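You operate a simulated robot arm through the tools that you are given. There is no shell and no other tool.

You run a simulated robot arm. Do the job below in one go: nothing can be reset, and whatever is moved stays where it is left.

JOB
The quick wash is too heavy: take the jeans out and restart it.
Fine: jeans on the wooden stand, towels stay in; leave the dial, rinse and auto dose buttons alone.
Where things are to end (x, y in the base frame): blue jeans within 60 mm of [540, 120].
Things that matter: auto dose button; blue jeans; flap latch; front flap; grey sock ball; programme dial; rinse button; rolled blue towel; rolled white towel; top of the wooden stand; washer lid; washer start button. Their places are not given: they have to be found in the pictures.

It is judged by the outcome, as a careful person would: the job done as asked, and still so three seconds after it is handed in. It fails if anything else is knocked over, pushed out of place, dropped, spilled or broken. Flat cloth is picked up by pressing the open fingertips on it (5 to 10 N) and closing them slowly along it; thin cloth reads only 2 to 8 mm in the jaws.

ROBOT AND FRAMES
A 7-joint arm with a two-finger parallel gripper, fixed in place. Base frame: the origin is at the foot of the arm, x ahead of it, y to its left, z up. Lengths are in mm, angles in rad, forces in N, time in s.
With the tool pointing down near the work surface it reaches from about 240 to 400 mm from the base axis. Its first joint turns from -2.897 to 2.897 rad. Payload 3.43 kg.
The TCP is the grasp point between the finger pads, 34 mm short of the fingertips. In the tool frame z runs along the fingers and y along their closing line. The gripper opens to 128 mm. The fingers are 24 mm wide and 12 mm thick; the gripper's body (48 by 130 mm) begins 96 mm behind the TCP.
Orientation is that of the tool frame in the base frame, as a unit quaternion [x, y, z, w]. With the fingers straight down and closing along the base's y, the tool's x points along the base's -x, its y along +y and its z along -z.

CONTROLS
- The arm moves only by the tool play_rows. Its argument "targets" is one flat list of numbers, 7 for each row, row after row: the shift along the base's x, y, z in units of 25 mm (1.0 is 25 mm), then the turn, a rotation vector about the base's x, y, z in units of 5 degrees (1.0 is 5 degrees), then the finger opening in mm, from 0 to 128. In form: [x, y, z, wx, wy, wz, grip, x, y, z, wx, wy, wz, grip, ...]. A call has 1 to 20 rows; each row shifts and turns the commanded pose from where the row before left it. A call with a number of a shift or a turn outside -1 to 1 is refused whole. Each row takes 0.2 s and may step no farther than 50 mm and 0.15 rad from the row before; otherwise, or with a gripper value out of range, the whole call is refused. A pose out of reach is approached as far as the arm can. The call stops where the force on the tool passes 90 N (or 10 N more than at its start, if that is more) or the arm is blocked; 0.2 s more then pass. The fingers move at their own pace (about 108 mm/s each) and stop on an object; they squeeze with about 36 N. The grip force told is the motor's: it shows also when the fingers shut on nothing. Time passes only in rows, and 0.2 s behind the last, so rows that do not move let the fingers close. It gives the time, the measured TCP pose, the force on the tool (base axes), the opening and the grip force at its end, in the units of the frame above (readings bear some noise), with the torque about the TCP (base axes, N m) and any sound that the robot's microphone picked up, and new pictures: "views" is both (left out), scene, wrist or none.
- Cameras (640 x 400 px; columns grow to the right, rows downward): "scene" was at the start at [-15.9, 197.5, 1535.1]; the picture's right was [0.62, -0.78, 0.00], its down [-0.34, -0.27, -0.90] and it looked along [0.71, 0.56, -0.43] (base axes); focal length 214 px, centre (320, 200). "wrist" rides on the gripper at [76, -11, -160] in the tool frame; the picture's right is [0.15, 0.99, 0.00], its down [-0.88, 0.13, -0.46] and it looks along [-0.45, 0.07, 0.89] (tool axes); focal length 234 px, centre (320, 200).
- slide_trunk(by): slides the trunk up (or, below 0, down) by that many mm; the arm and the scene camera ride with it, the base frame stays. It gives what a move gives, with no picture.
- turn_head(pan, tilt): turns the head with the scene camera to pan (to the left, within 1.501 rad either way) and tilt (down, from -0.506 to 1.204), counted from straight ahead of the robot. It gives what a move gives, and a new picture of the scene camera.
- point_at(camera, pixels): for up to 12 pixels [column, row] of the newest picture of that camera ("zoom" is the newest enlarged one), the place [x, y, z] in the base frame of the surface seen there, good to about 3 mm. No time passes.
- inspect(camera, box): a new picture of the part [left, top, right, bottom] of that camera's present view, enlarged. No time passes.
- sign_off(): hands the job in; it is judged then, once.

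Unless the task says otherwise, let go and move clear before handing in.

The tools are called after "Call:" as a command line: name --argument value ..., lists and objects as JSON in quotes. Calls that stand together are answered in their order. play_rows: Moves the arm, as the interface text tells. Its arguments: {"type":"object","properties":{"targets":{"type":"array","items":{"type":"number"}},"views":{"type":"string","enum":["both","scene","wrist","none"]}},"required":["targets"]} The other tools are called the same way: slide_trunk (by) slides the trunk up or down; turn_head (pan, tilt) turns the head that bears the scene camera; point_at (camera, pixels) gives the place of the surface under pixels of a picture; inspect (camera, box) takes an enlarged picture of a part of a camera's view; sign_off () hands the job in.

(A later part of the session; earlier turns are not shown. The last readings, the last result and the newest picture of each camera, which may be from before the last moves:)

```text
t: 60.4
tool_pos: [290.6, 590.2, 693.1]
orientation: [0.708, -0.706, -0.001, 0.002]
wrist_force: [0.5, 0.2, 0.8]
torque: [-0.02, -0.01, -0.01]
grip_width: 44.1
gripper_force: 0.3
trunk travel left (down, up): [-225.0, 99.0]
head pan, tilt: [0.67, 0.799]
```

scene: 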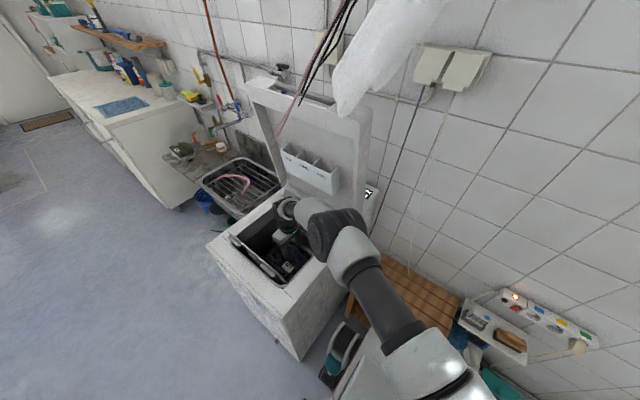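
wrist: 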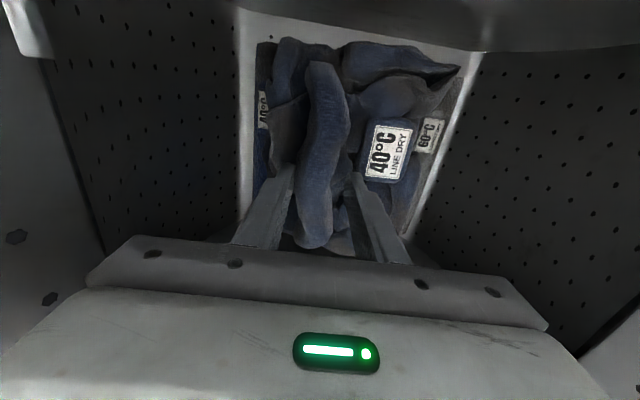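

Call:
play_rows --targets '[0, 0, -0.12, 0, 0, 0, 44, 0, 0, -0.12, 0, 0, 0, 44, 0, 0, -0.12, 0, 0, 0, 44]' --views "none"

Call:
play_rows --targets '[0, 0, -0.12, 0, 0, 0, 44, 0, 0, -0.12, 0, 0, 0, 44]' --views "none"

```text
t: 61.2
tool_pos: [289.6, 590.4, 690.7]
orientation: [0.708, -0.707, -0.002, -0.001]
wrist_force: [-3.4, -15.8, 49.9]
torque: [-1.05, 1.51, 0.2]
grip_width: 46.3
gripper_force: 1.9
trunk travel left (down, up): [-225.0, 99.0]
head pan, tilt: [0.67, 0.799]
```

```text
t: 61.8
tool_pos: [290.5, 591.5, 691.1]
orientation: [0.707, -0.707, -0.002, -0.004]
wrist_force: [-5.8, -21.3, 80.0]
torque: [-1.6, 2.52, 0.44]
grip_width: 47.6
gripper_force: 3.3
trunk travel left (down, up): [-225.0, 99.0]
head pan, tilt: [0.67, 0.799]
```

A hard surface stops the −x fingertip at z≈657 — still ~43 mm below the crest. I'll ease to light contact, then close slowly.

Call:
play_rows --targets '[0, 0, 0.5, 0, 0, 0, 44, -0.1, 0, 0.04, 0, 0, 0, 44, 0, 0, 0, 0, 0, 0, 38, 0, 0, 0, 0, 0, 0, 34, 0, 0, 0, 0, 0, 0, 30, 0, 0, 0, 0, 0, 0, 20, 0, 0, 0, 0, 0, 0, 10]' --views "wrist"

```text
t: 63.4
tool_pos: [287.0, 587.7, 690.5]
orientation: [-0.706, 0.708, 0.001, -0.002]
wrist_force: [4.5, -0.8, 7.6]
torque: [-0.12, -0.27, 0.18]
grip_width: 30.6
gripper_force: 35.9
trunk travel left (down, up): [-225.0, 99.0]
head pan, tilt: [0.67, 0.799]
```

wrist: 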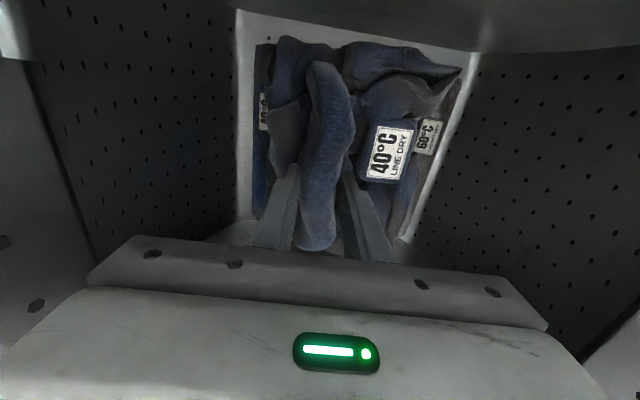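

Gripped at 30.6 mm with only 7.6 N vertical. I'll lift by 4 mm steps, watching width and load.

Call:
play_rows --targets '[0, 0, 0.12, 0, 0, 0, 0, 0, 0, 0.12, 0, 0, 0, 0]' --views "none"

Call:
play_rows --targets '[0, 0, 0.12, 0, 0, 0, 0, 0, 0, 0.12, 0, 0, 0, 0]' --views "wrist"

```text
t: 64.0
tool_pos: [287.9, 589.4, 695.7]
orientation: [-0.707, 0.707, 0.0, -0.004]
wrist_force: [0.3, 0.0, -3.1]
torque: [0.03, -0.07, -0.02]
grip_width: 29.2
gripper_force: 36.2
trunk travel left (down, up): [-225.0, 99.0]
head pan, tilt: [0.67, 0.799]
```

```text
t: 64.6
tool_pos: [287.8, 589.8, 703.8]
orientation: [0.707, -0.707, -0.001, 0.002]
wrist_force: [0.2, 0.1, -2.3]
torque: [0.05, -0.06, 0.0]
grip_width: 28.6
gripper_force: 35.8
trunk travel left (down, up): [-225.0, 99.0]
head pan, tilt: [0.67, 0.799]
```

wrist: 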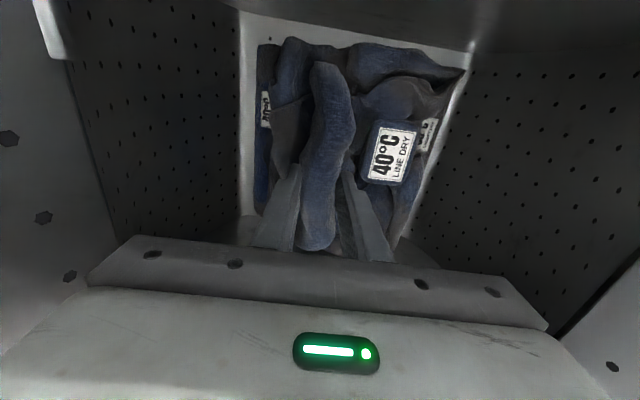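

Width 28.6 and the jeans seem to follow. I'll keep lifting slowly.

Call:
play_rows --targets '[0, 0, 0.12, 0, 0, 0, 0, 0, 0, 0.12, 0, 0, 0, 0]' --views "none"

Call:
play_rows --targets '[0, 0, 0.12, 0, 0, 0, 0, 0, 0, 0.12, 0, 0, 0, 0, 0, 0, 0.12, 0, 0, 0, 0]' --views "wrist"

```text
t: 65.2
tool_pos: [287.0, 589.5, 709.0]
orientation: [-0.707, 0.707, 0.002, -0.002]
wrist_force: [0.0, 0.3, -3.0]
torque: [0.03, -0.08, -0.01]
grip_width: 28.3
gripper_force: 36.0
trunk travel left (down, up): [-225.0, 99.0]
head pan, tilt: [0.67, 0.799]
```

```text
t: 66.0
tool_pos: [287.4, 589.9, 717.9]
orientation: [-0.707, 0.708, 0.001, -0.003]
wrist_force: [0.0, -0.2, -3.2]
torque: [0.03, -0.04, 0.02]
grip_width: 28.0
gripper_force: 36.0
trunk travel left (down, up): [-225.0, 99.0]
head pan, tilt: [0.67, 0.799]
```

wrist: 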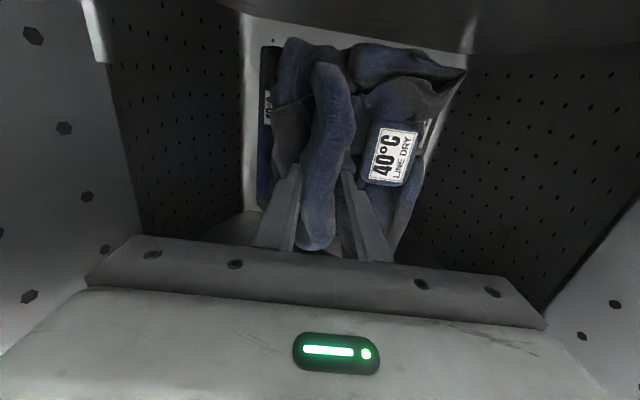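

The jeans stay fixed in the wrist view while the towels recede: they are lifting, with ~3 N load. I'll continue upward at moderate speed.

Call:
play_rows --targets '[0, 0, 0.2, 0, 0, 0, 0, 0, 0, 0.2, 0, 0, 0, 0, 0, 0, 0.25, 0, 0, 0, 0, 0, 0, 0.25, 0, 0, 0, 0, 0, 0, 0.25, 0, 0, 0, 0, 0, 0, 0.25, 0, 0, 0, 0]'

```text
t: 67.4
tool_pos: [286.3, 588.1, 751.3]
orientation: [-0.707, 0.707, 0.002, -0.003]
wrist_force: [-0.4, -0.2, -2.8]
torque: [0.02, -0.07, -0.01]
grip_width: 27.6
gripper_force: 35.9
trunk travel left (down, up): [-225.0, 99.0]
head pan, tilt: [0.67, 0.799]
```

scene: 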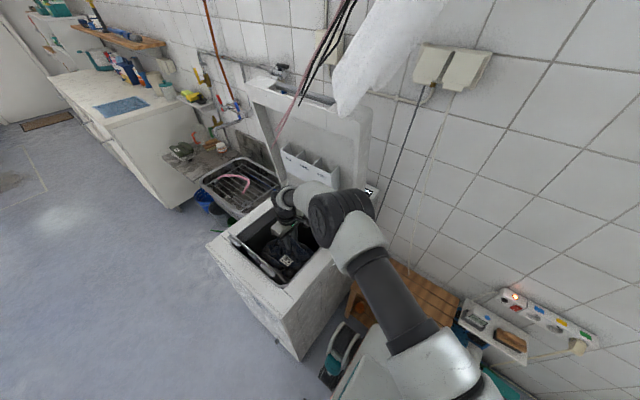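
wrist: 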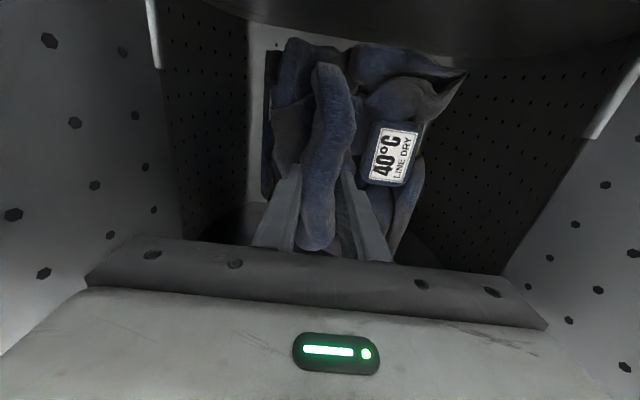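

Stable at 27.6 mm. I'll keep lifting to clear the flaps (tops at z≈897).

Call:
play_rows --targets '[0, 0, 0.35, 0, 0, 0, 0, 0, 0, 0.4, 0, 0, 0, 0, 0, 0, 0.4, 0, 0, 0, 0, 0, 0, 0.4, 0, 0, 0, 0, 0, 0, 0.4, 0, 0, 0, 0, 0, 0, 0.4, 0, 0, 0, 0, 0, 0, 0.4, 0, 0, 0, 0, 0, 0, 0.4, 0, 0, 0, 0, 0, 0, 0.4, 0, 0, 0, 0, 0, 0, 0.4, 0, 0, 0, 0]'

```text
t: 69.6
tool_pos: [288.6, 589.4, 853.5]
orientation: [-0.707, 0.707, 0.002, -0.002]
wrist_force: [-0.5, -0.4, -3.6]
torque: [0.04, -0.1, -0.01]
grip_width: 27.5
gripper_force: 36.1
trunk travel left (down, up): [-225.0, 99.0]
head pan, tilt: [0.67, 0.799]
```

scene: 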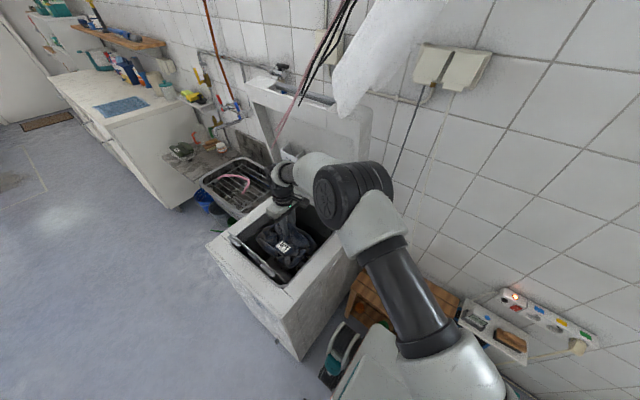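
wrist: 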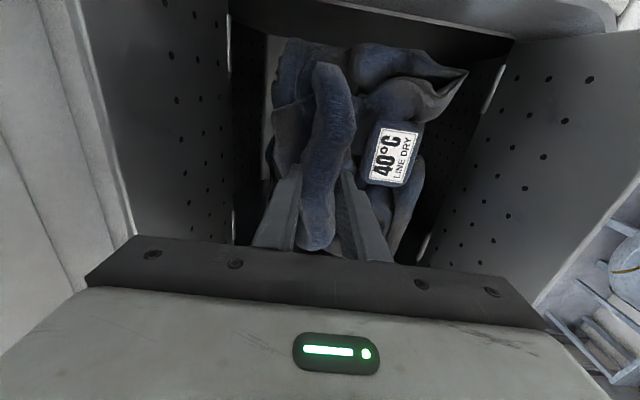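

Continuing up another ~220 mm to clear the flaps and rim.

Call:
play_rows --targets '[0, 0, 0.5, 0, 0, 0, 0, 0, 0, 0.5, 0, 0, 0, 0, 0, 0, 0.5, 0, 0, 0, 0, 0, 0, 0.5, 0, 0, 0, 0, 0, 0, 0.5, 0, 0, 0, 0, 0, 0, 0.5, 0, 0, 0, 0, 0, 0, 0.5, 0, 0, 0, 0, 0, 0, 0.5, 0, 0, 0, 0, 0, 0, 0.5, 0, 0, 0, 0, 0, 0, 0.5, 0, 0, 0, 0, 0, 0, 0.5, 0, 0, 0, 0, 0, 0, 0.5, 0, 0, 0, 0, 0, 0, 0.5, 0, 0, 0, 0, 0, 0, 0.5, 0, 0, 0, 0, 0, 0, 0.5, 0, 0, 0, 0, 0, 0, 0.5, 0, 0, 0, 0, 0, 0, 0.5, 0, 0, 0, 0, 0, 0, 0.5, 0, 0, 0, 0]'

```text
t: 73.4
tool_pos: [287.4, 589.4, 1076.4]
orientation: [0.708, -0.707, 0.0, 0.002]
wrist_force: [0.6, 0.3, -2.5]
torque: [0.04, -0.06, -0.01]
grip_width: 27.7
gripper_force: 35.9
trunk travel left (down, up): [-225.0, 99.0]
head pan, tilt: [0.67, 0.799]
```

scene: 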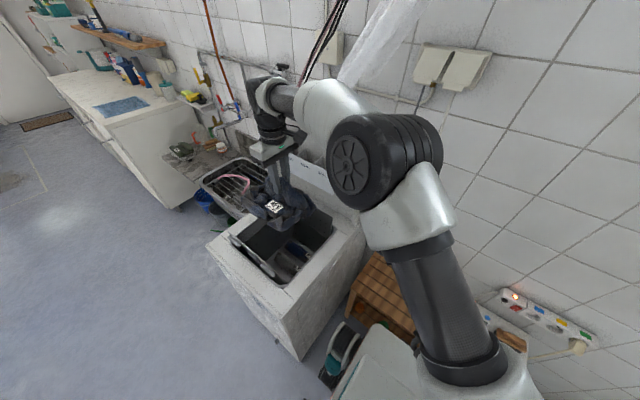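
wrist: 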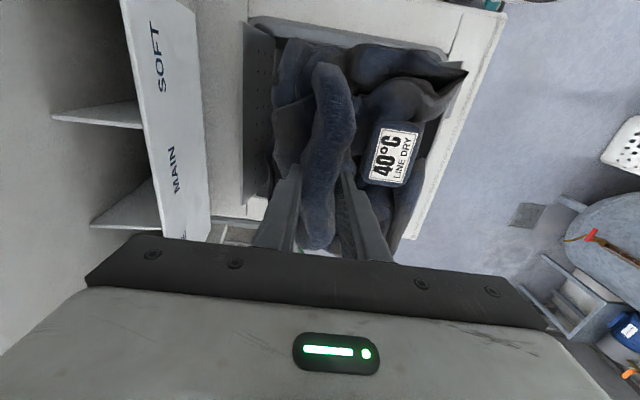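

The jeans are out. I'll zoom to check clearance below them and what remains in the drum.

Call:
inspect --camera "scene" --box '[200, 130, 380, 310]'

Call:
inspect --camera "scene" --box '[320, 240, 560, 400]'

```text
2.22 times, centred on (290, 220) of scene
```

zoom: 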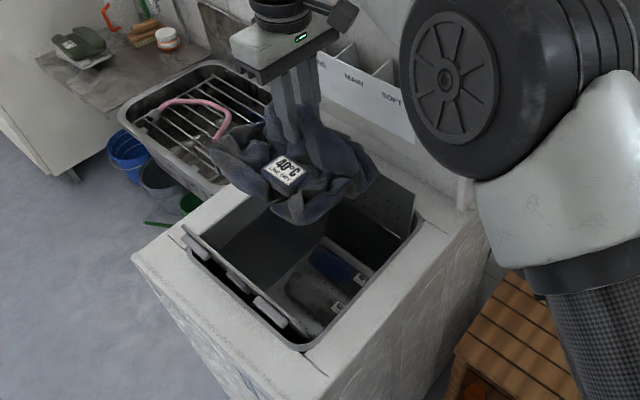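

```text
2.50 times, centred on (440, 320) of scene
```

zoom: 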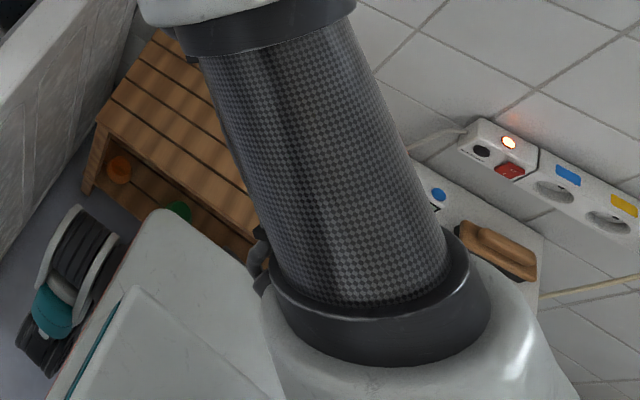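

Two towel rolls remain in the drum. Before carrying the jeans to the stand I'll check where the hanging hoses and the stand are.

Call:
point_at --camera "scene" --pixels '[[310, 60], [325, 35], [304, 72], [370, 60], [355, 80], [375, 300], [358, 295], [400, 318], [450, 65], [390, 262], [290, 218], [300, 205]]'

Call:
turn_head --pan 0.1 --tilt 0.9

```text
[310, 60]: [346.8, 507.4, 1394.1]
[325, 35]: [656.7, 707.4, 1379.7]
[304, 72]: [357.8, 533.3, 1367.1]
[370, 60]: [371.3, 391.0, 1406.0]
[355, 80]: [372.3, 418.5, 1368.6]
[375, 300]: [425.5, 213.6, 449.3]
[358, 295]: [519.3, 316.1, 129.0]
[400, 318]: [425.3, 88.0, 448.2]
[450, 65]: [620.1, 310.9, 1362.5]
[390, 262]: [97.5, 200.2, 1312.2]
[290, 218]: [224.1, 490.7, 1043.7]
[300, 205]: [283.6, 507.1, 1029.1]
```

```text
t: 74.3
tool_pos: [286.1, 588.0, 1075.9]
orientation: [0.707, -0.707, -0.002, 0.003]
wrist_force: [0.3, 0.7, -2.6]
torque: [0.04, -0.07, -0.03]
grip_width: 27.6
gripper_force: 36.0
trunk travel left (down, up): [-225.0, 99.0]
head pan, tilt: [0.099, 0.901]
```

scene: 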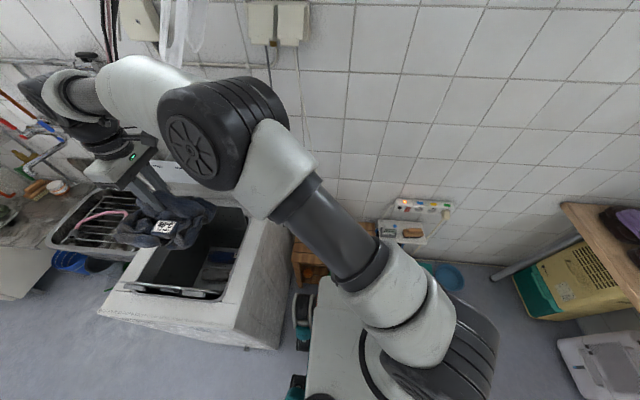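

The hanging strips are near x≈350–370, y≈390–535, above z≈1340. I'll zoom on them and on the stand area to plan a path.

Call:
inspect --camera "scene" --box '[60, 0, 320, 120]'

Call:
point_at --camera "scene" --pixels '[[113, 40], [116, 55], [104, 20], [175, 30], [172, 60], [195, 35], [162, 35], [310, 255], [300, 270], [408, 233], [270, 60], [298, 60]]'

```text
2.46 times, centred on (190, 60) of scene
```

zoom: 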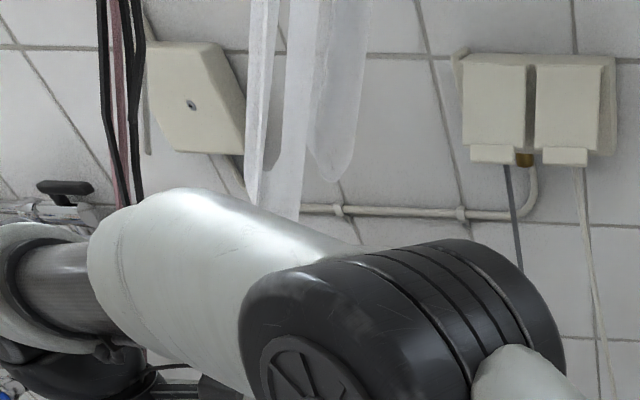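

```text
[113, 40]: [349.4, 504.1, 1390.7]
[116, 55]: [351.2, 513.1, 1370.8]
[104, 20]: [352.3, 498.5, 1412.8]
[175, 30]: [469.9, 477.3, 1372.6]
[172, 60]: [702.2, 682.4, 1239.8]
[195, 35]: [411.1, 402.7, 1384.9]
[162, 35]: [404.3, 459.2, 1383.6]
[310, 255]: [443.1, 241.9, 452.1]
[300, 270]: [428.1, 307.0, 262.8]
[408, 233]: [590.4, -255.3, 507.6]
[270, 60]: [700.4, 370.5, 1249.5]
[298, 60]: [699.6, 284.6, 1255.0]
```

The hanging strips are well above and behind my route. I'll carry the jeans at this height in −y off the washer, yawing gradually toward the default heading.

Call:
play_rows --targets '[0, -0.5, 0, 0, 0, 0, 0, 0, -0.8, 0, 0, 0, 0, 0, 0, -0.8, 0, 0, 0, -0.4, 0, 0, -0.8, 0, 0, 0, -0.6, 0, 0, -0.8, 0, 0, 0, -0.6, 0, 0, -0.8, 0, 0, 0, -0.6, 0, 0, -0.8, 0, 0, 0, -0.6, 0, 0, -0.8, 0, 0, 0, -0.6, 0, 0, -0.8, 0, 0, 0, -0.6, 0, 0, -0.8, 0, 0, 0, -0.6, 0, 0, -0.8, 0, 0, 0, -0.6, 0, 0, -0.8, 0, 0, 0, -0.6, 0, 0, -0.8, 0, 0, 0, -0.6, 0]'

```text
t: 77.1
tool_pos: [286.7, 337.2, 1076.5]
orientation: [-0.485, 0.875, 0.002, -0.002]
wrist_force: [0.2, -0.2, -3.4]
torque: [-0.02, -0.07, 0.01]
grip_width: 28.0
gripper_force: 36.6
trunk travel left (down, up): [-225.0, 99.0]
head pan, tilt: [0.099, 0.901]
```

scene: 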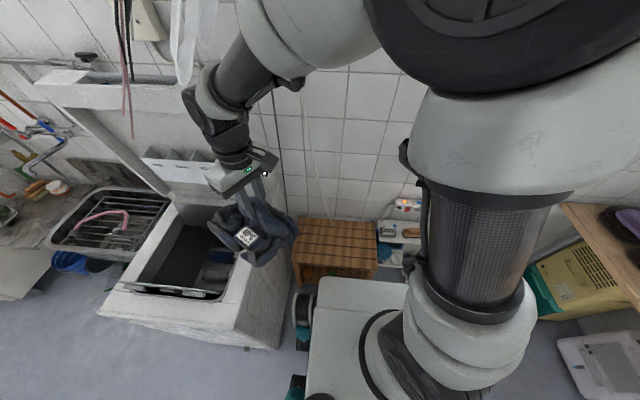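
wrist: 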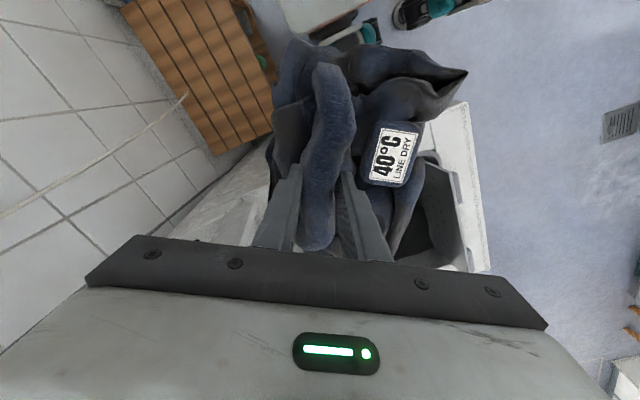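

The stand's top at (335,245) is empty and the path is clear. I'll measure the stand and move over it.

Call:
point_at --camera "scene" --pixels '[[300, 221], [373, 227], [377, 262], [293, 258], [335, 245], [330, 232], [200, 270], [215, 278], [255, 262], [290, 232], [340, 275], [310, 180]]'

Call:
play_rows --targets '[0.7, -0.7, 0, 0, 0, -0.9, 0, 0.85, -0.72, 0, 0, 0, -0.95, 0, 0.85, -0.72, 0, 0, 0, -0.95, 0, 0.85, -0.72, -0.4, 0, 0, -0.95, 0, 0.85, -0.72, -0.5, 0, 0, -0.95, 0, 0.85, -0.72, -0.6, 0, 0, -0.95, 0]'

```text
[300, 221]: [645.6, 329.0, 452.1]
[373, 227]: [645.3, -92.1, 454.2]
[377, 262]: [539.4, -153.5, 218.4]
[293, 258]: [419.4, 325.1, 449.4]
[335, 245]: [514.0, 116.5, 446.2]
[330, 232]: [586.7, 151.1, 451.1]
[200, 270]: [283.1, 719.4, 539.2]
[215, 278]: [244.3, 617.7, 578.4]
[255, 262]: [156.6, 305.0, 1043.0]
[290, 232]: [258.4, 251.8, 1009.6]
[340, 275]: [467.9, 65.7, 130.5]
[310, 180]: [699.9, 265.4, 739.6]
```

```text
t: 78.5
tool_pos: [410.3, 228.3, 1039.3]
orientation: [-0.257, 0.967, 0.001, -0.001]
wrist_force: [0.0, 0.5, -3.4]
torque: [-0.06, -0.06, -0.01]
grip_width: 27.6
gripper_force: 35.8
trunk travel left (down, up): [-225.0, 99.0]
head pan, tilt: [0.099, 0.901]
```

scene: 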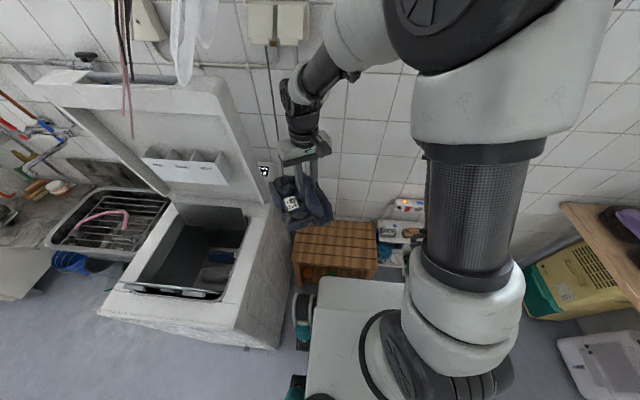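
wrist: 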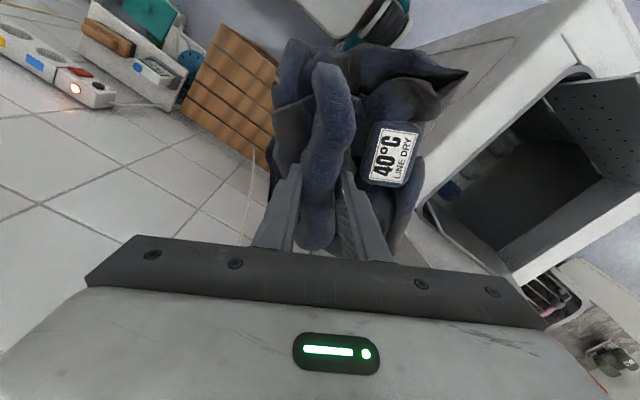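

The stand top spans about x 419–645, y −95–329. I'll go on to above (540,115) while descending.

Call:
play_rows --targets '[0.85, -0.72, -0.8, 0, 0, -1, 0, 0.85, -0.72, -0.8, 0, 0, -1, 0, 0.85, -0.72, -0.8, 0, 0, -1, 0, 0.85, -0.72, -0.8, 0, 0, -1, 0, 0.85, -0.72, -0.8, 0, 0, -1, 0, 0.85, -0.72, -0.8, 0, 0, -0.95, 0, 0, 0, -0.8, 0, 0, 0, 0, 0, 0, -0.8, 0, 0, 0, 0, 0, 0, -0.8, 0, 0, 0, 0, 0, 0, -0.8, 0, 0, 0, 0]'

```text
t: 80.7
tool_pos: [537.7, 120.2, 839.1]
orientation: [-0.001, 1.0, 0.003, -0.001]
wrist_force: [-0.9, 0.2, -2.9]
torque: [-0.08, -0.03, -0.01]
grip_width: 27.7
gripper_force: 36.1
trunk travel left (down, up): [-225.0, 99.0]
head pan, tilt: [0.099, 0.901]
```

scene: 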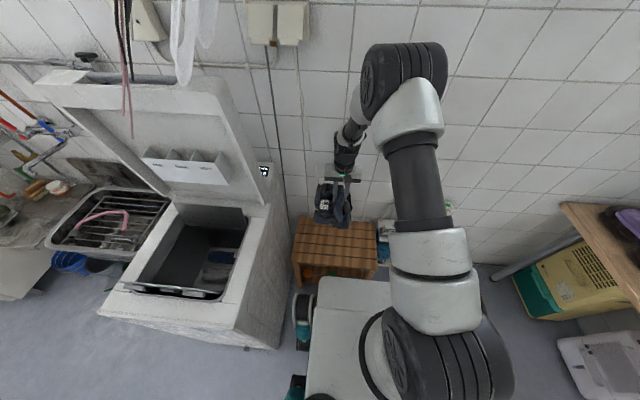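
wrist: 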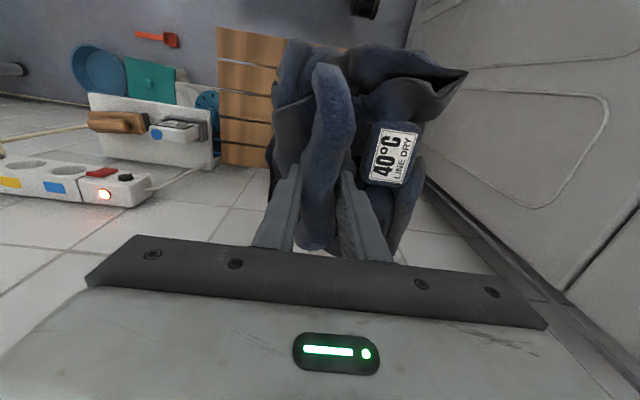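

The jeans hang over the stand at TCP (538,120). I'll measure the extent of the jeans to centre them.

Call:
point_at --camera "wrist" --pixels '[[278, 120], [285, 60], [330, 50], [380, 50], [460, 75], [425, 110], [395, 155], [410, 200], [330, 245], [275, 170], [330, 120], [350, 235]]'

```text
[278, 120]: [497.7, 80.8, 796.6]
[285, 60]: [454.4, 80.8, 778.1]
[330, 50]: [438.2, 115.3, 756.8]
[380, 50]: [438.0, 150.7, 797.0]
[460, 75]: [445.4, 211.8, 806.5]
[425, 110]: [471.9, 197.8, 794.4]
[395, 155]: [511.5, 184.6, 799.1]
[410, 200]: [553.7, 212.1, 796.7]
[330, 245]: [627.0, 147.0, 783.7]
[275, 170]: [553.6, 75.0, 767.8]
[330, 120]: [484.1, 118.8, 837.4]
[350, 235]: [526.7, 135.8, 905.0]
```

The jeans span x≈438–627, y≈75–212 (centre ≈ (532,143)), so I'll shift by (+8,−23) and lower toward the stand.

Call:
play_rows --targets '[0.16, -0.46, -0.6, 0, 0, 0, 0, 0.16, -0.46, -0.8, 0, 0, 0, 0, 0, 0, -0.8, 0, 0, 0, 0, 0, 0, -0.8, 0, 0, 0, 0, 0, 0, -0.8, 0, 0, 0, 0, 0, 0, -0.8, 0, 0, 0, 0, 0, 0, -0.8, 0, 0, 0, 0, 0, 0, -0.8, 0, 0, 0, 0, 0, 0, -0.8, 0, 0, 0, 0, 0, 0, -0.8, 0, 0, 0, 0]'

```text
t: 82.9
tool_pos: [546.0, 98.3, 644.6]
orientation: [-0.001, 1.0, 0.003, -0.001]
wrist_force: [0.3, 0.6, -2.7]
torque: [-0.1, -0.01, -0.01]
grip_width: 27.8
gripper_force: 35.8
trunk travel left (down, up): [-225.0, 99.0]
head pan, tilt: [0.099, 0.901]
```

scene: 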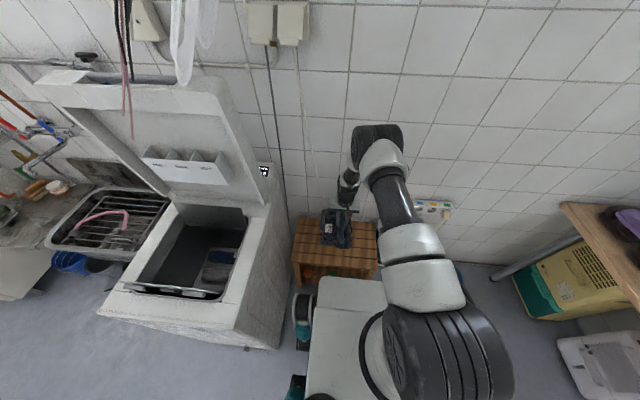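
wrist: 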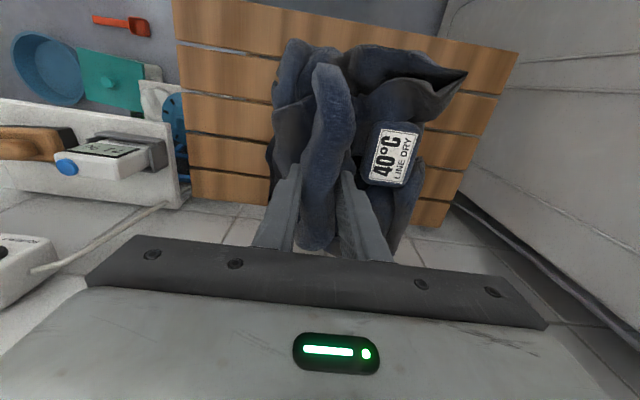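

On track above the stand; I'll lower more gently until the load vanishes.

Call:
play_rows --targets '[0, 0, -0.4, 0, 0, 0, 0, 0, 0, -0.4, 0, 0, 0, 0, 0, 0, -0.4, 0, 0, 0, 0, 0, 0, -0.4, 0, 0, 0, 0, 0, 0, -0.3, 0, 0, 0, 0]' --views "wrist"

Call:
play_rows --targets '[0, 0, -0.2, 0, 0, 0, 0, 0, 0, -0.2, 0, 0, 0, 0, 0, 0, -0.2, 0, 0, 0, 0]' --views "scene"

```text
t: 84.1
tool_pos: [546.2, 97.8, 597.5]
orientation: [-0.001, 1.0, 0.001, 0.0]
wrist_force: [-0.2, 0.0, -3.7]
torque: [-0.1, -0.03, 0.03]
grip_width: 27.8
gripper_force: 35.7
trunk travel left (down, up): [-225.0, 99.0]
head pan, tilt: [0.099, 0.901]
```

wrist: 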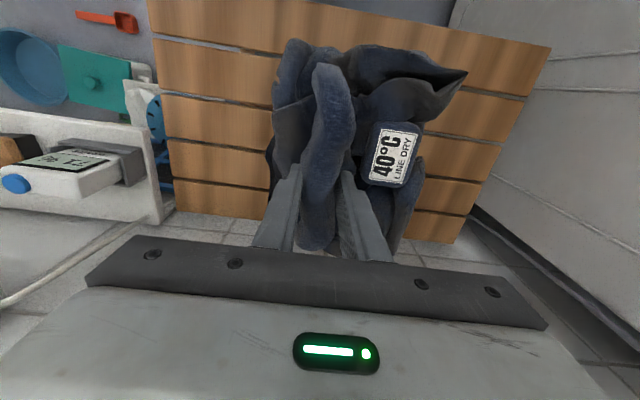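

```text
t: 84.9
tool_pos: [545.0, 98.6, 581.5]
orientation: [-0.002, 1.0, 0.002, -0.001]
wrist_force: [0.0, -1.2, -2.9]
torque: [-0.06, 0.0, 0.03]
grip_width: 27.4
gripper_force: 36.1
trunk travel left (down, up): [-225.0, 99.0]
head pan, tilt: [0.099, 0.901]
```

scene: 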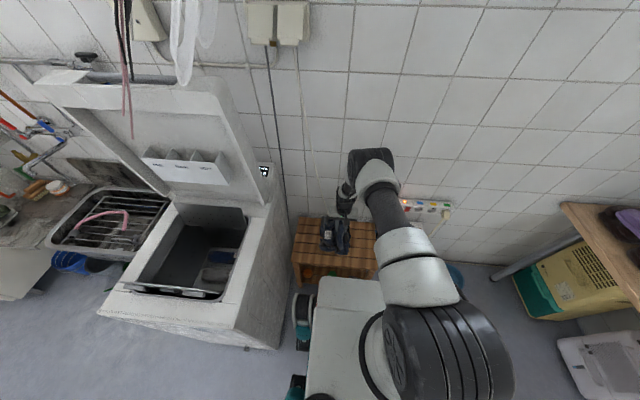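

Still hanging (−2.9 N). I'll lower more in small steps.

Call:
play_rows --targets '[0, 0, -0.2, 0, 0, 0, 0, 0, 0, -0.2, 0, 0, 0, 0]' --views "none"

Call:
play_rows --targets '[0, 0, -0.2, 0, 0, 0, 0, 0, 0, -0.2, 0, 0, 0, 0]' --views "scene"

```text
t: 85.5
tool_pos: [546.9, 98.6, 571.9]
orientation: [-0.001, 1.0, 0.001, -0.001]
wrist_force: [0.6, 1.4, -2.9]
torque: [-0.08, -0.06, 0.0]
grip_width: 27.7
gripper_force: 35.2
trunk travel left (down, up): [-225.0, 99.0]
head pan, tilt: [0.099, 0.901]
```

```text
t: 86.1
tool_pos: [546.5, 98.1, 560.8]
orientation: [-0.001, 1.0, 0.003, -0.001]
wrist_force: [-0.2, -0.7, -2.8]
torque: [-0.05, 0.0, 0.02]
grip_width: 27.4
gripper_force: 36.1
trunk travel left (down, up): [-225.0, 99.0]
head pan, tilt: [0.099, 0.901]
```

scene: 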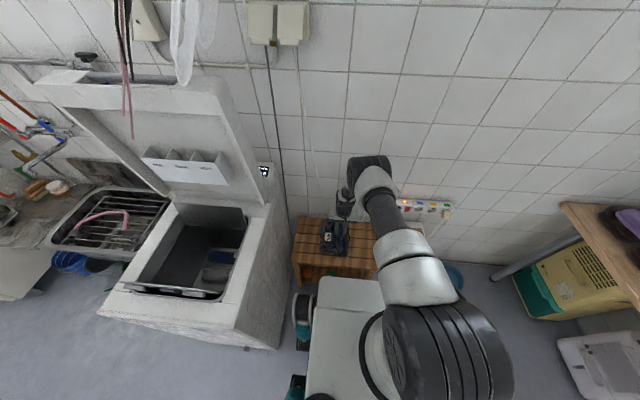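

Call:
play_rows --targets '[0, 0, -0.2, 0, 0, 0, 0, 0, 0, -0.2, 0, 0, 0, 0]' --views "none"

Call:
play_rows --targets '[0, 0, -0.2, 0, 0, 0, 0, 0, 0, -0.12, 0, 0, 0, 0]' --views "wrist"

Call:
inspect --camera "scene" --box '[270, 170, 410, 300]'

```text
t: 86.7
tool_pos: [546.1, 100.0, 551.9]
orientation: [-0.001, 1.0, 0.001, -0.001]
wrist_force: [0.3, 0.4, -2.2]
torque: [-0.11, -0.01, 0.02]
grip_width: 27.4
gripper_force: 36.3
trunk travel left (down, up): [-225.0, 99.0]
head pan, tilt: [0.099, 0.901]
```

```text
t: 87.3
tool_pos: [547.7, 99.3, 546.8]
orientation: [0.0, 1.0, 0.003, 0.001]
wrist_force: [-2.9, 0.9, 19.8]
torque: [-0.19, 1.46, -0.11]
grip_width: 27.5
gripper_force: 36.1
trunk travel left (down, up): [-225.0, 99.0]
head pan, tilt: [0.099, 0.901]
```

wrist: 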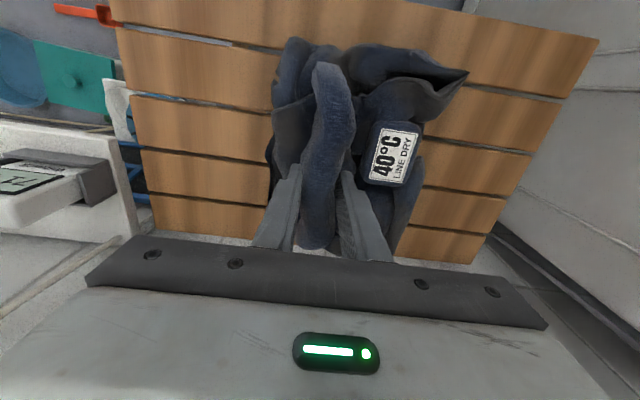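

```text
3.08 times, centred on (340, 235) of scene
```

zoom: 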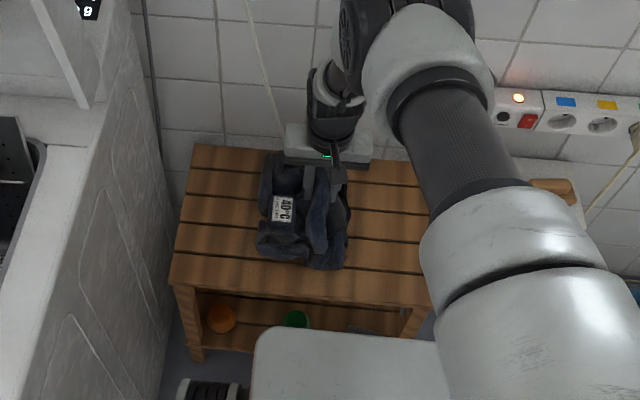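

Contact made (20 N) with the jeans resting on the stand. I'll ease up, open to 44 mm, and withdraw straight up.

Call:
play_rows --targets '[0, 0, 0.1, 0, 0, 0, 0, 0, 0, 0, 0, 0, 0, 30, 0, 0, 0, 0, 0, 0, 38, 0, 0, 0, 0, 0, 0, 44, 0, 0, 0.3, 0, 0, 0, 44, 0, 0, 0.5, 0, 0, 0, 44, 0, 0, 0.6, 0, 0, 0, 44, 0, 0, 1, 0, 0, 0, 44, 0, 0, 1, 0, 0, 0, 44]'

```text
t: 89.3
tool_pos: [548.0, 98.2, 632.0]
orientation: [-0.001, 1.0, 0.002, -0.001]
wrist_force: [0.1, -0.8, 0.5]
torque: [0.02, 0.04, 0.04]
grip_width: 44.0
gripper_force: 0.1
trunk travel left (down, up): [-225.0, 99.0]
head pan, tilt: [0.099, 0.901]
```

scene: 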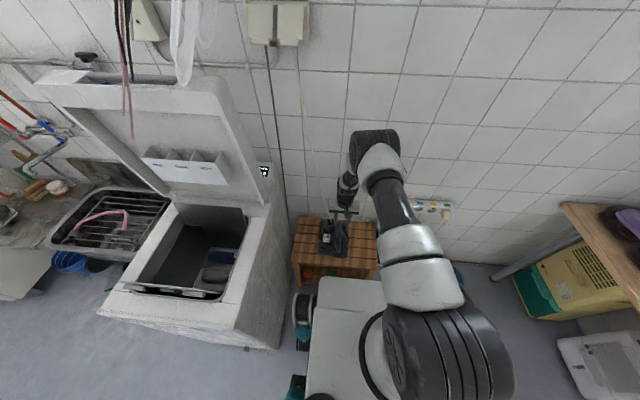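
wrist: 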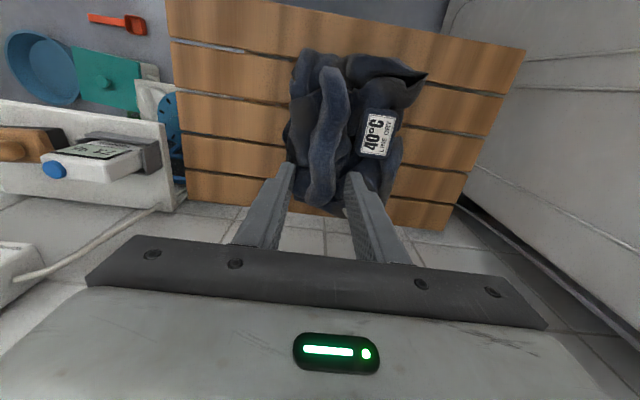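

The jeans lie on the stand. I'll verify their position and go up clear.

Call:
point_at --camera "wrist" --pixels '[[285, 135], [300, 55], [350, 60], [424, 75], [400, 155], [335, 205], [310, 200], [380, 190], [330, 120], [378, 135]]'

Call:
play_rows --targets '[0, 0, 1, 0, 0, 0, 44, 0, 0, 1, 0, 0, 0, 44, 0, 0, 1, 0, 0, 0, 40, -0.2, 0, 1, 0, 0, 0.5, 30, -0.5, 0.3, 1, 0, 0, 1, 20, -0.7, 0.5, 1, 0, 0, 1, 10, -0.7, 0.5, 1, 0, 0, 1, 0, -0.7, 0.5, 1, 0, 0, 1, 0, -0.7, 0.5, 1, 0, 0, 1, 0, -0.7, 0.5, 1, 0, 0, 1, 0, -0.7, 0.5, 1, 0, 0, 1, 0]'

```text
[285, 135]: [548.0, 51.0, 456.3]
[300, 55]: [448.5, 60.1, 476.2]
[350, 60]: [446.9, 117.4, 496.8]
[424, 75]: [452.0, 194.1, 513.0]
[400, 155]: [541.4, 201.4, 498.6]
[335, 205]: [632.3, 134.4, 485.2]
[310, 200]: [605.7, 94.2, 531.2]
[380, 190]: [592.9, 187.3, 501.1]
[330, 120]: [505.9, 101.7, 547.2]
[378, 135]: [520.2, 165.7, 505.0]
```

```text
t: 91.7
tool_pos: [423.8, 181.1, 905.9]
orientation: [-0.323, 0.947, 0.002, -0.003]
wrist_force: [0.6, -0.1, -0.1]
torque: [0.0, 0.01, 0.02]
grip_width: 0.2
gripper_force: 33.2
trunk travel left (down, up): [-225.0, 99.0]
head pan, tilt: [0.099, 0.901]
```

scene: 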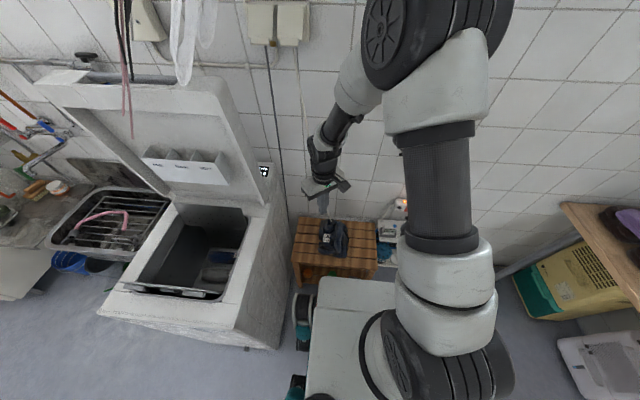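
wrist: 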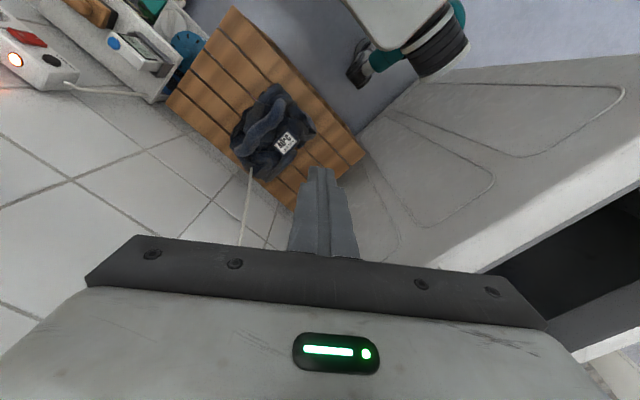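

The jeans are centred near (540,125) on the stand. Now I'll return above the drum to inspect the towels and flaps.

Call:
play_rows --targets '[-1, 0.2, 0.8, 0, 0, 0.87, 0, -1, 0.4, 0.8, 0, 0, 0.87, 0, -1, 0.8, 0.8, 0, 0, 0.87, 0, -1, 0.9, 0.8, 0, 0, 0.87, 0, -1, 1, 0.4, 0, 0, 0.87, 0, -0.8, 1, 0.2, 0, 0, 0.87, 0, -0.8, 1, 0, 0, 0, 0.87, 0, -0.6, 1, 0, 0, 0, 0.87, 0, -0.4, 1, 0, 0, 0, 0.87, 0, 0, 1, 0, 0, 0, 0.87, 0, 0, 1, 0, 0, 0, 0.87, 0, 0, 1, 0, 0, 0, 0.87, 0]'

Call:
inspect --camera "wrist" --box '[150, 0, 480, 240]'

Call:
inspect --camera "scene" --box '[90, 130, 300, 310]'

```text
t: 94.3
tool_pos: [234.2, 439.1, 1002.5]
orientation: [-0.706, 0.708, 0.001, -0.002]
wrist_force: [-0.6, 0.1, -0.2]
torque: [-0.02, 0.01, 0.02]
grip_width: 0.0
gripper_force: 33.2
trunk travel left (down, up): [-225.0, 99.0]
head pan, tilt: [0.099, 0.901]
```

scene: 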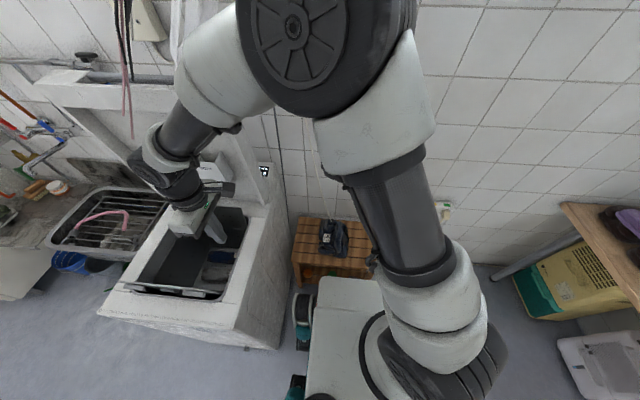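
wrist: 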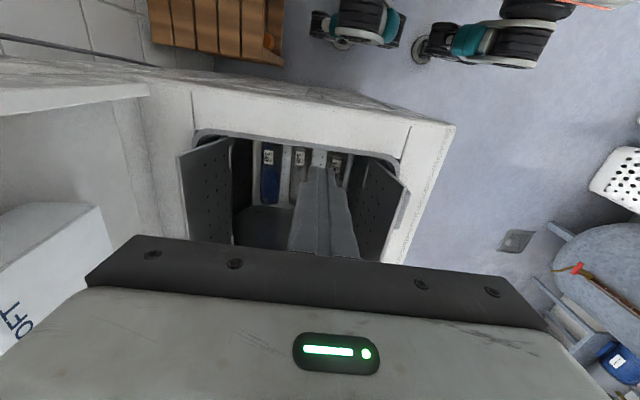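

```text
1.67 times, centred on (315, 120) of wrist
```

zoom: 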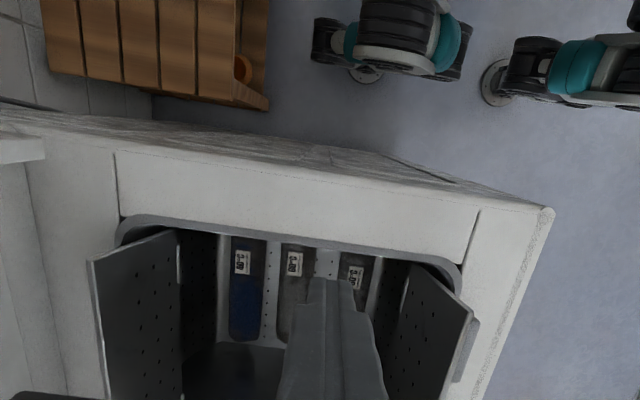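

```text
2.22 times, centred on (195, 220) of scene
```

zoom: 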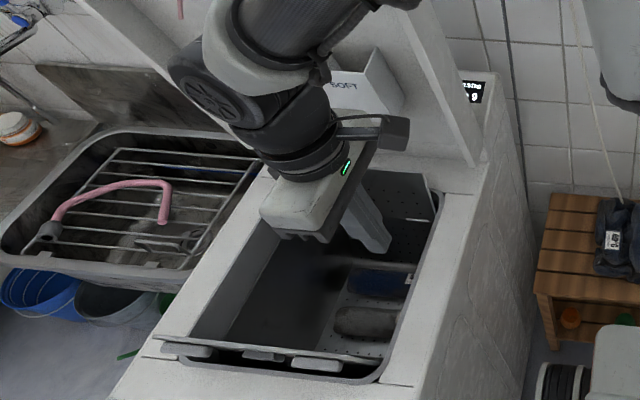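

Three labelled items seem visible in the drum. I'll move to the earlier viewpoint for a better look down into it.

Call:
play_rows --targets '[0, 1, -0.4, 0, 0, 0, 0, 0, 1, -0.4, 0, 0, 0, 0, 0, 1, -0.4, 0, 0, 0, 0, 0, 1, -0.4, 0, 0, 0, 0, 0, 1, -0.4, 0, 0, 0, 0, 0, 1, -0.4, 0, 0, 0, 0, 0, 1, -0.4, 0, 0, 0, 0]' --views "wrist"

Call:
inspect --camera "wrist" --box '[230, 10, 400, 180]'

```text
t: 95.9
tool_pos: [234.1, 613.9, 932.7]
orientation: [-0.705, 0.709, 0.001, -0.002]
wrist_force: [0.0, 0.3, -0.5]
torque: [0.0, 0.0, 0.01]
grip_width: 0.1
gripper_force: 33.3
trunk travel left (down, up): [-225.0, 99.0]
head pan, tilt: [0.099, 0.901]
```

wrist: 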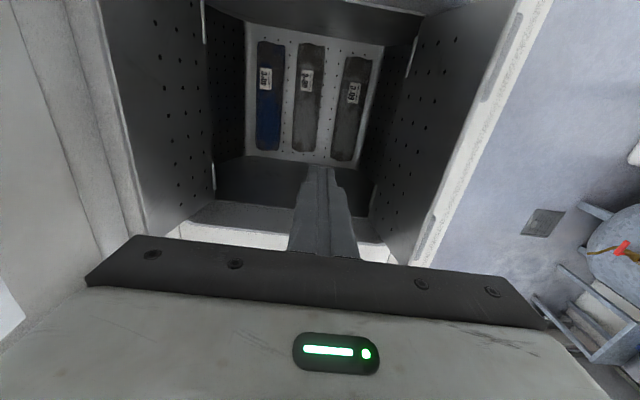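

```text
2.35 times, centred on (315, 95) of wrist
```

zoom: 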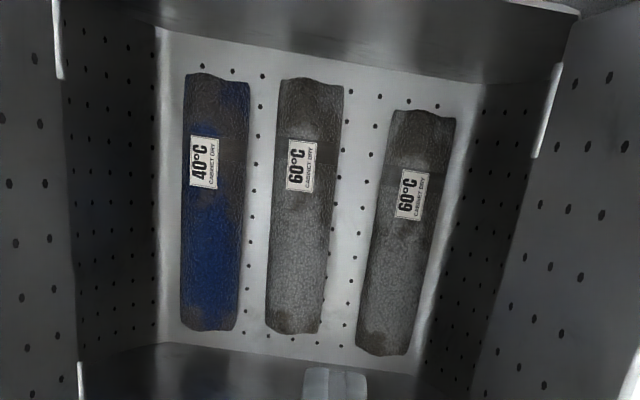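

Three towel rolls (one blue, two white) remain, no sock ball in view. I'll zoom on the display at (264,170) for the present weight.

Call:
inspect --camera "scene" --box '[250, 155, 280, 185]'

Call:
point_at --camera "wrist" --pixels '[[205, 20], [213, 190], [108, 10], [150, 230], [520, 10], [425, 240], [412, 55], [505, 80], [480, 100], [300, 120], [340, 120], [270, 120]]'

```text
13.33 times, centred on (265, 170) of scene
```

zoom: 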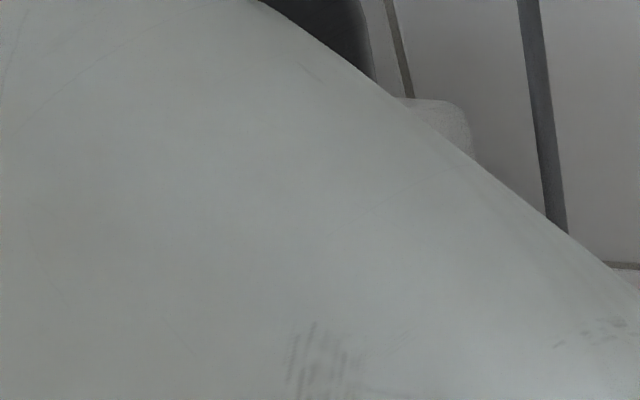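

```text
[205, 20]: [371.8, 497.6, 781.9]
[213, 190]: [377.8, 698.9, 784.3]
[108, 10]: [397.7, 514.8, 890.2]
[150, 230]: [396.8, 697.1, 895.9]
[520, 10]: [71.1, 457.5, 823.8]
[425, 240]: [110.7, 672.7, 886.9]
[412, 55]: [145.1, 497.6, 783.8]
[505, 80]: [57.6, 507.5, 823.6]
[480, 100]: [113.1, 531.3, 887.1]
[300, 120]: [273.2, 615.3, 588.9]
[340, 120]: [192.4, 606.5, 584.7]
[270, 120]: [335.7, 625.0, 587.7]
```

The open flaps hinge at x≈143 (front) and x≈375 (rear), both standing up to z≈893. I'll move in front of the front flap at y=540 (between ridge and latch) to start pushing it closed.

Call:
play_rows --targets '[0, -0.5, 0.5, 0, 0, 0, 0, -1, -0.5, 0.5, 0, 0, 0, 0, -1, -0.5, 0, 0, 0, 0, 0, -1, -0.5, 0, 0, 0, 0, 0, -1, -0.5, 0, 0, 0, 0, 0, -1, -0.46, 0, 0, 0, 0, 0, -0.9, 0, 0, 0, 0, 0, 0, 0, 0, -0.8, 0, 0, 0, 0, 0, 0, -0.8, 0, 0, 0, 0, 0, 0, -0.5, 0, 0, 0, 0]'

```text
t: 98.1
tool_pos: [86.1, 539.8, 905.1]
orientation: [-0.706, 0.709, 0.0, -0.002]
wrist_force: [0.5, -0.5, 0.3]
torque: [0.01, 0.02, 0.02]
grip_width: 0.0
gripper_force: 33.0
trunk travel left (down, up): [-225.0, 99.0]
head pan, tilt: [0.099, 0.901]
```

scene: 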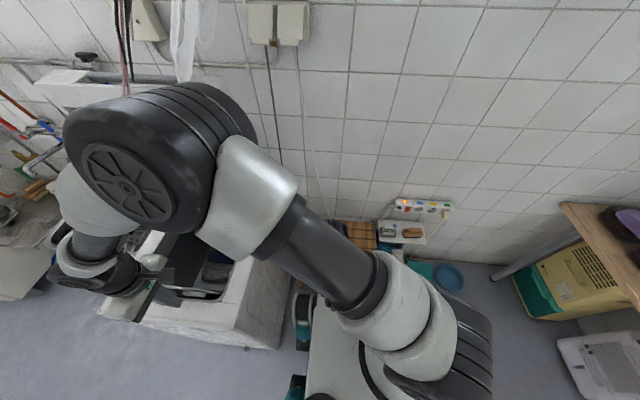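
wrist: 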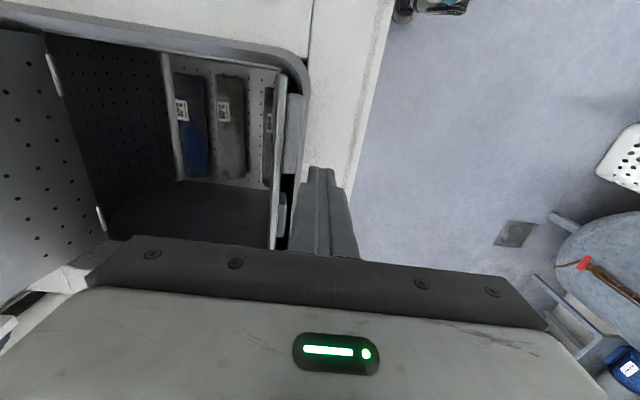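

The finger is just outside the front flap. I'll push it along its arc to about 60° and see whether the rear flap follows.

Call:
play_rows --targets '[0.9, 0, -0.06, 0, 0, 0, 0, 0.9, 0, -0.06, 0, 0, 0, 0, 0.6, 0, -0.06, 0, 0, 0, 0, 0.57, 0, -0.15, 0, 0, 0, 0, 0.54, 0, -0.25, 0, 0, 0, 0]'

```text
t: 99.3
tool_pos: [174.4, 539.8, 890.9]
orientation: [-0.706, 0.708, 0.0, -0.002]
wrist_force: [-2.2, 1.5, 0.5]
torque: [0.05, 0.03, -0.01]
grip_width: 0.1
gripper_force: 33.0
trunk travel left (down, up): [-225.0, 99.0]
head pan, tilt: [0.099, 0.901]
```

scene: 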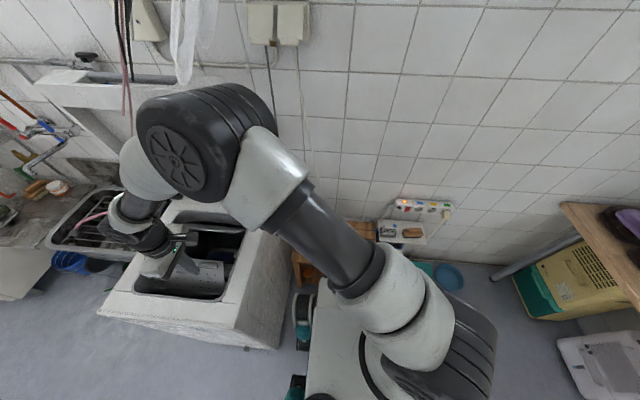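
wrist: 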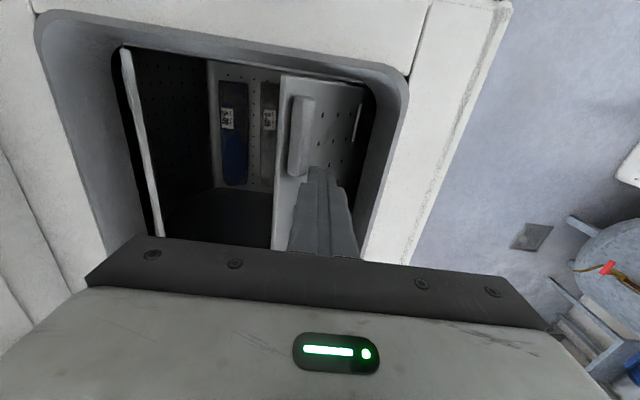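

The rear flap follows — they are coupled. I'll continue pushing to about 20°.

Call:
play_rows --targets '[0.484, 0, -0.34, 0, 0, 0, 0, 0.42, 0, -0.42, 0, 0, 0, 0, 0.34, 0, -0.484, 0, 0, 0, 0, 0.252, 0, -0.536, 0, 0, 0, 0]'

```text
t: 100.3
tool_pos: [212.1, 538.7, 844.3]
orientation: [-0.706, 0.709, 0.001, -0.002]
wrist_force: [0.2, -1.9, 3.9]
torque: [-0.02, -0.06, -0.01]
grip_width: 0.0
gripper_force: 33.3
trunk travel left (down, up): [-225.0, 99.0]
head pan, tilt: [0.099, 0.901]
```

scene: 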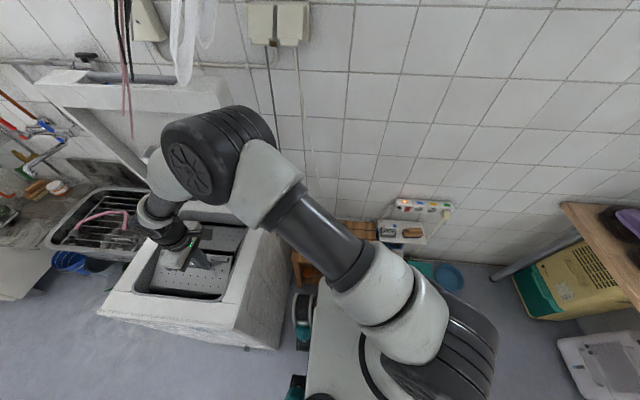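
wrist: 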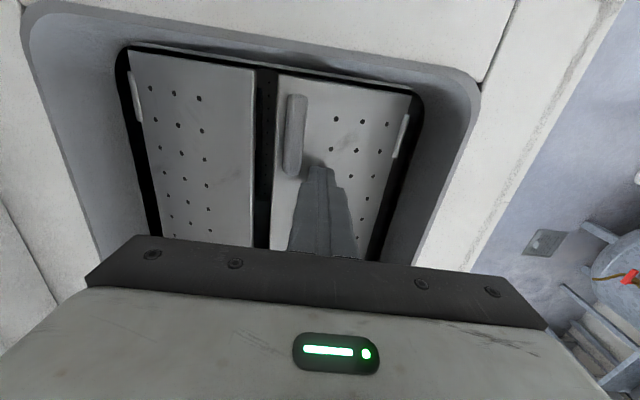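

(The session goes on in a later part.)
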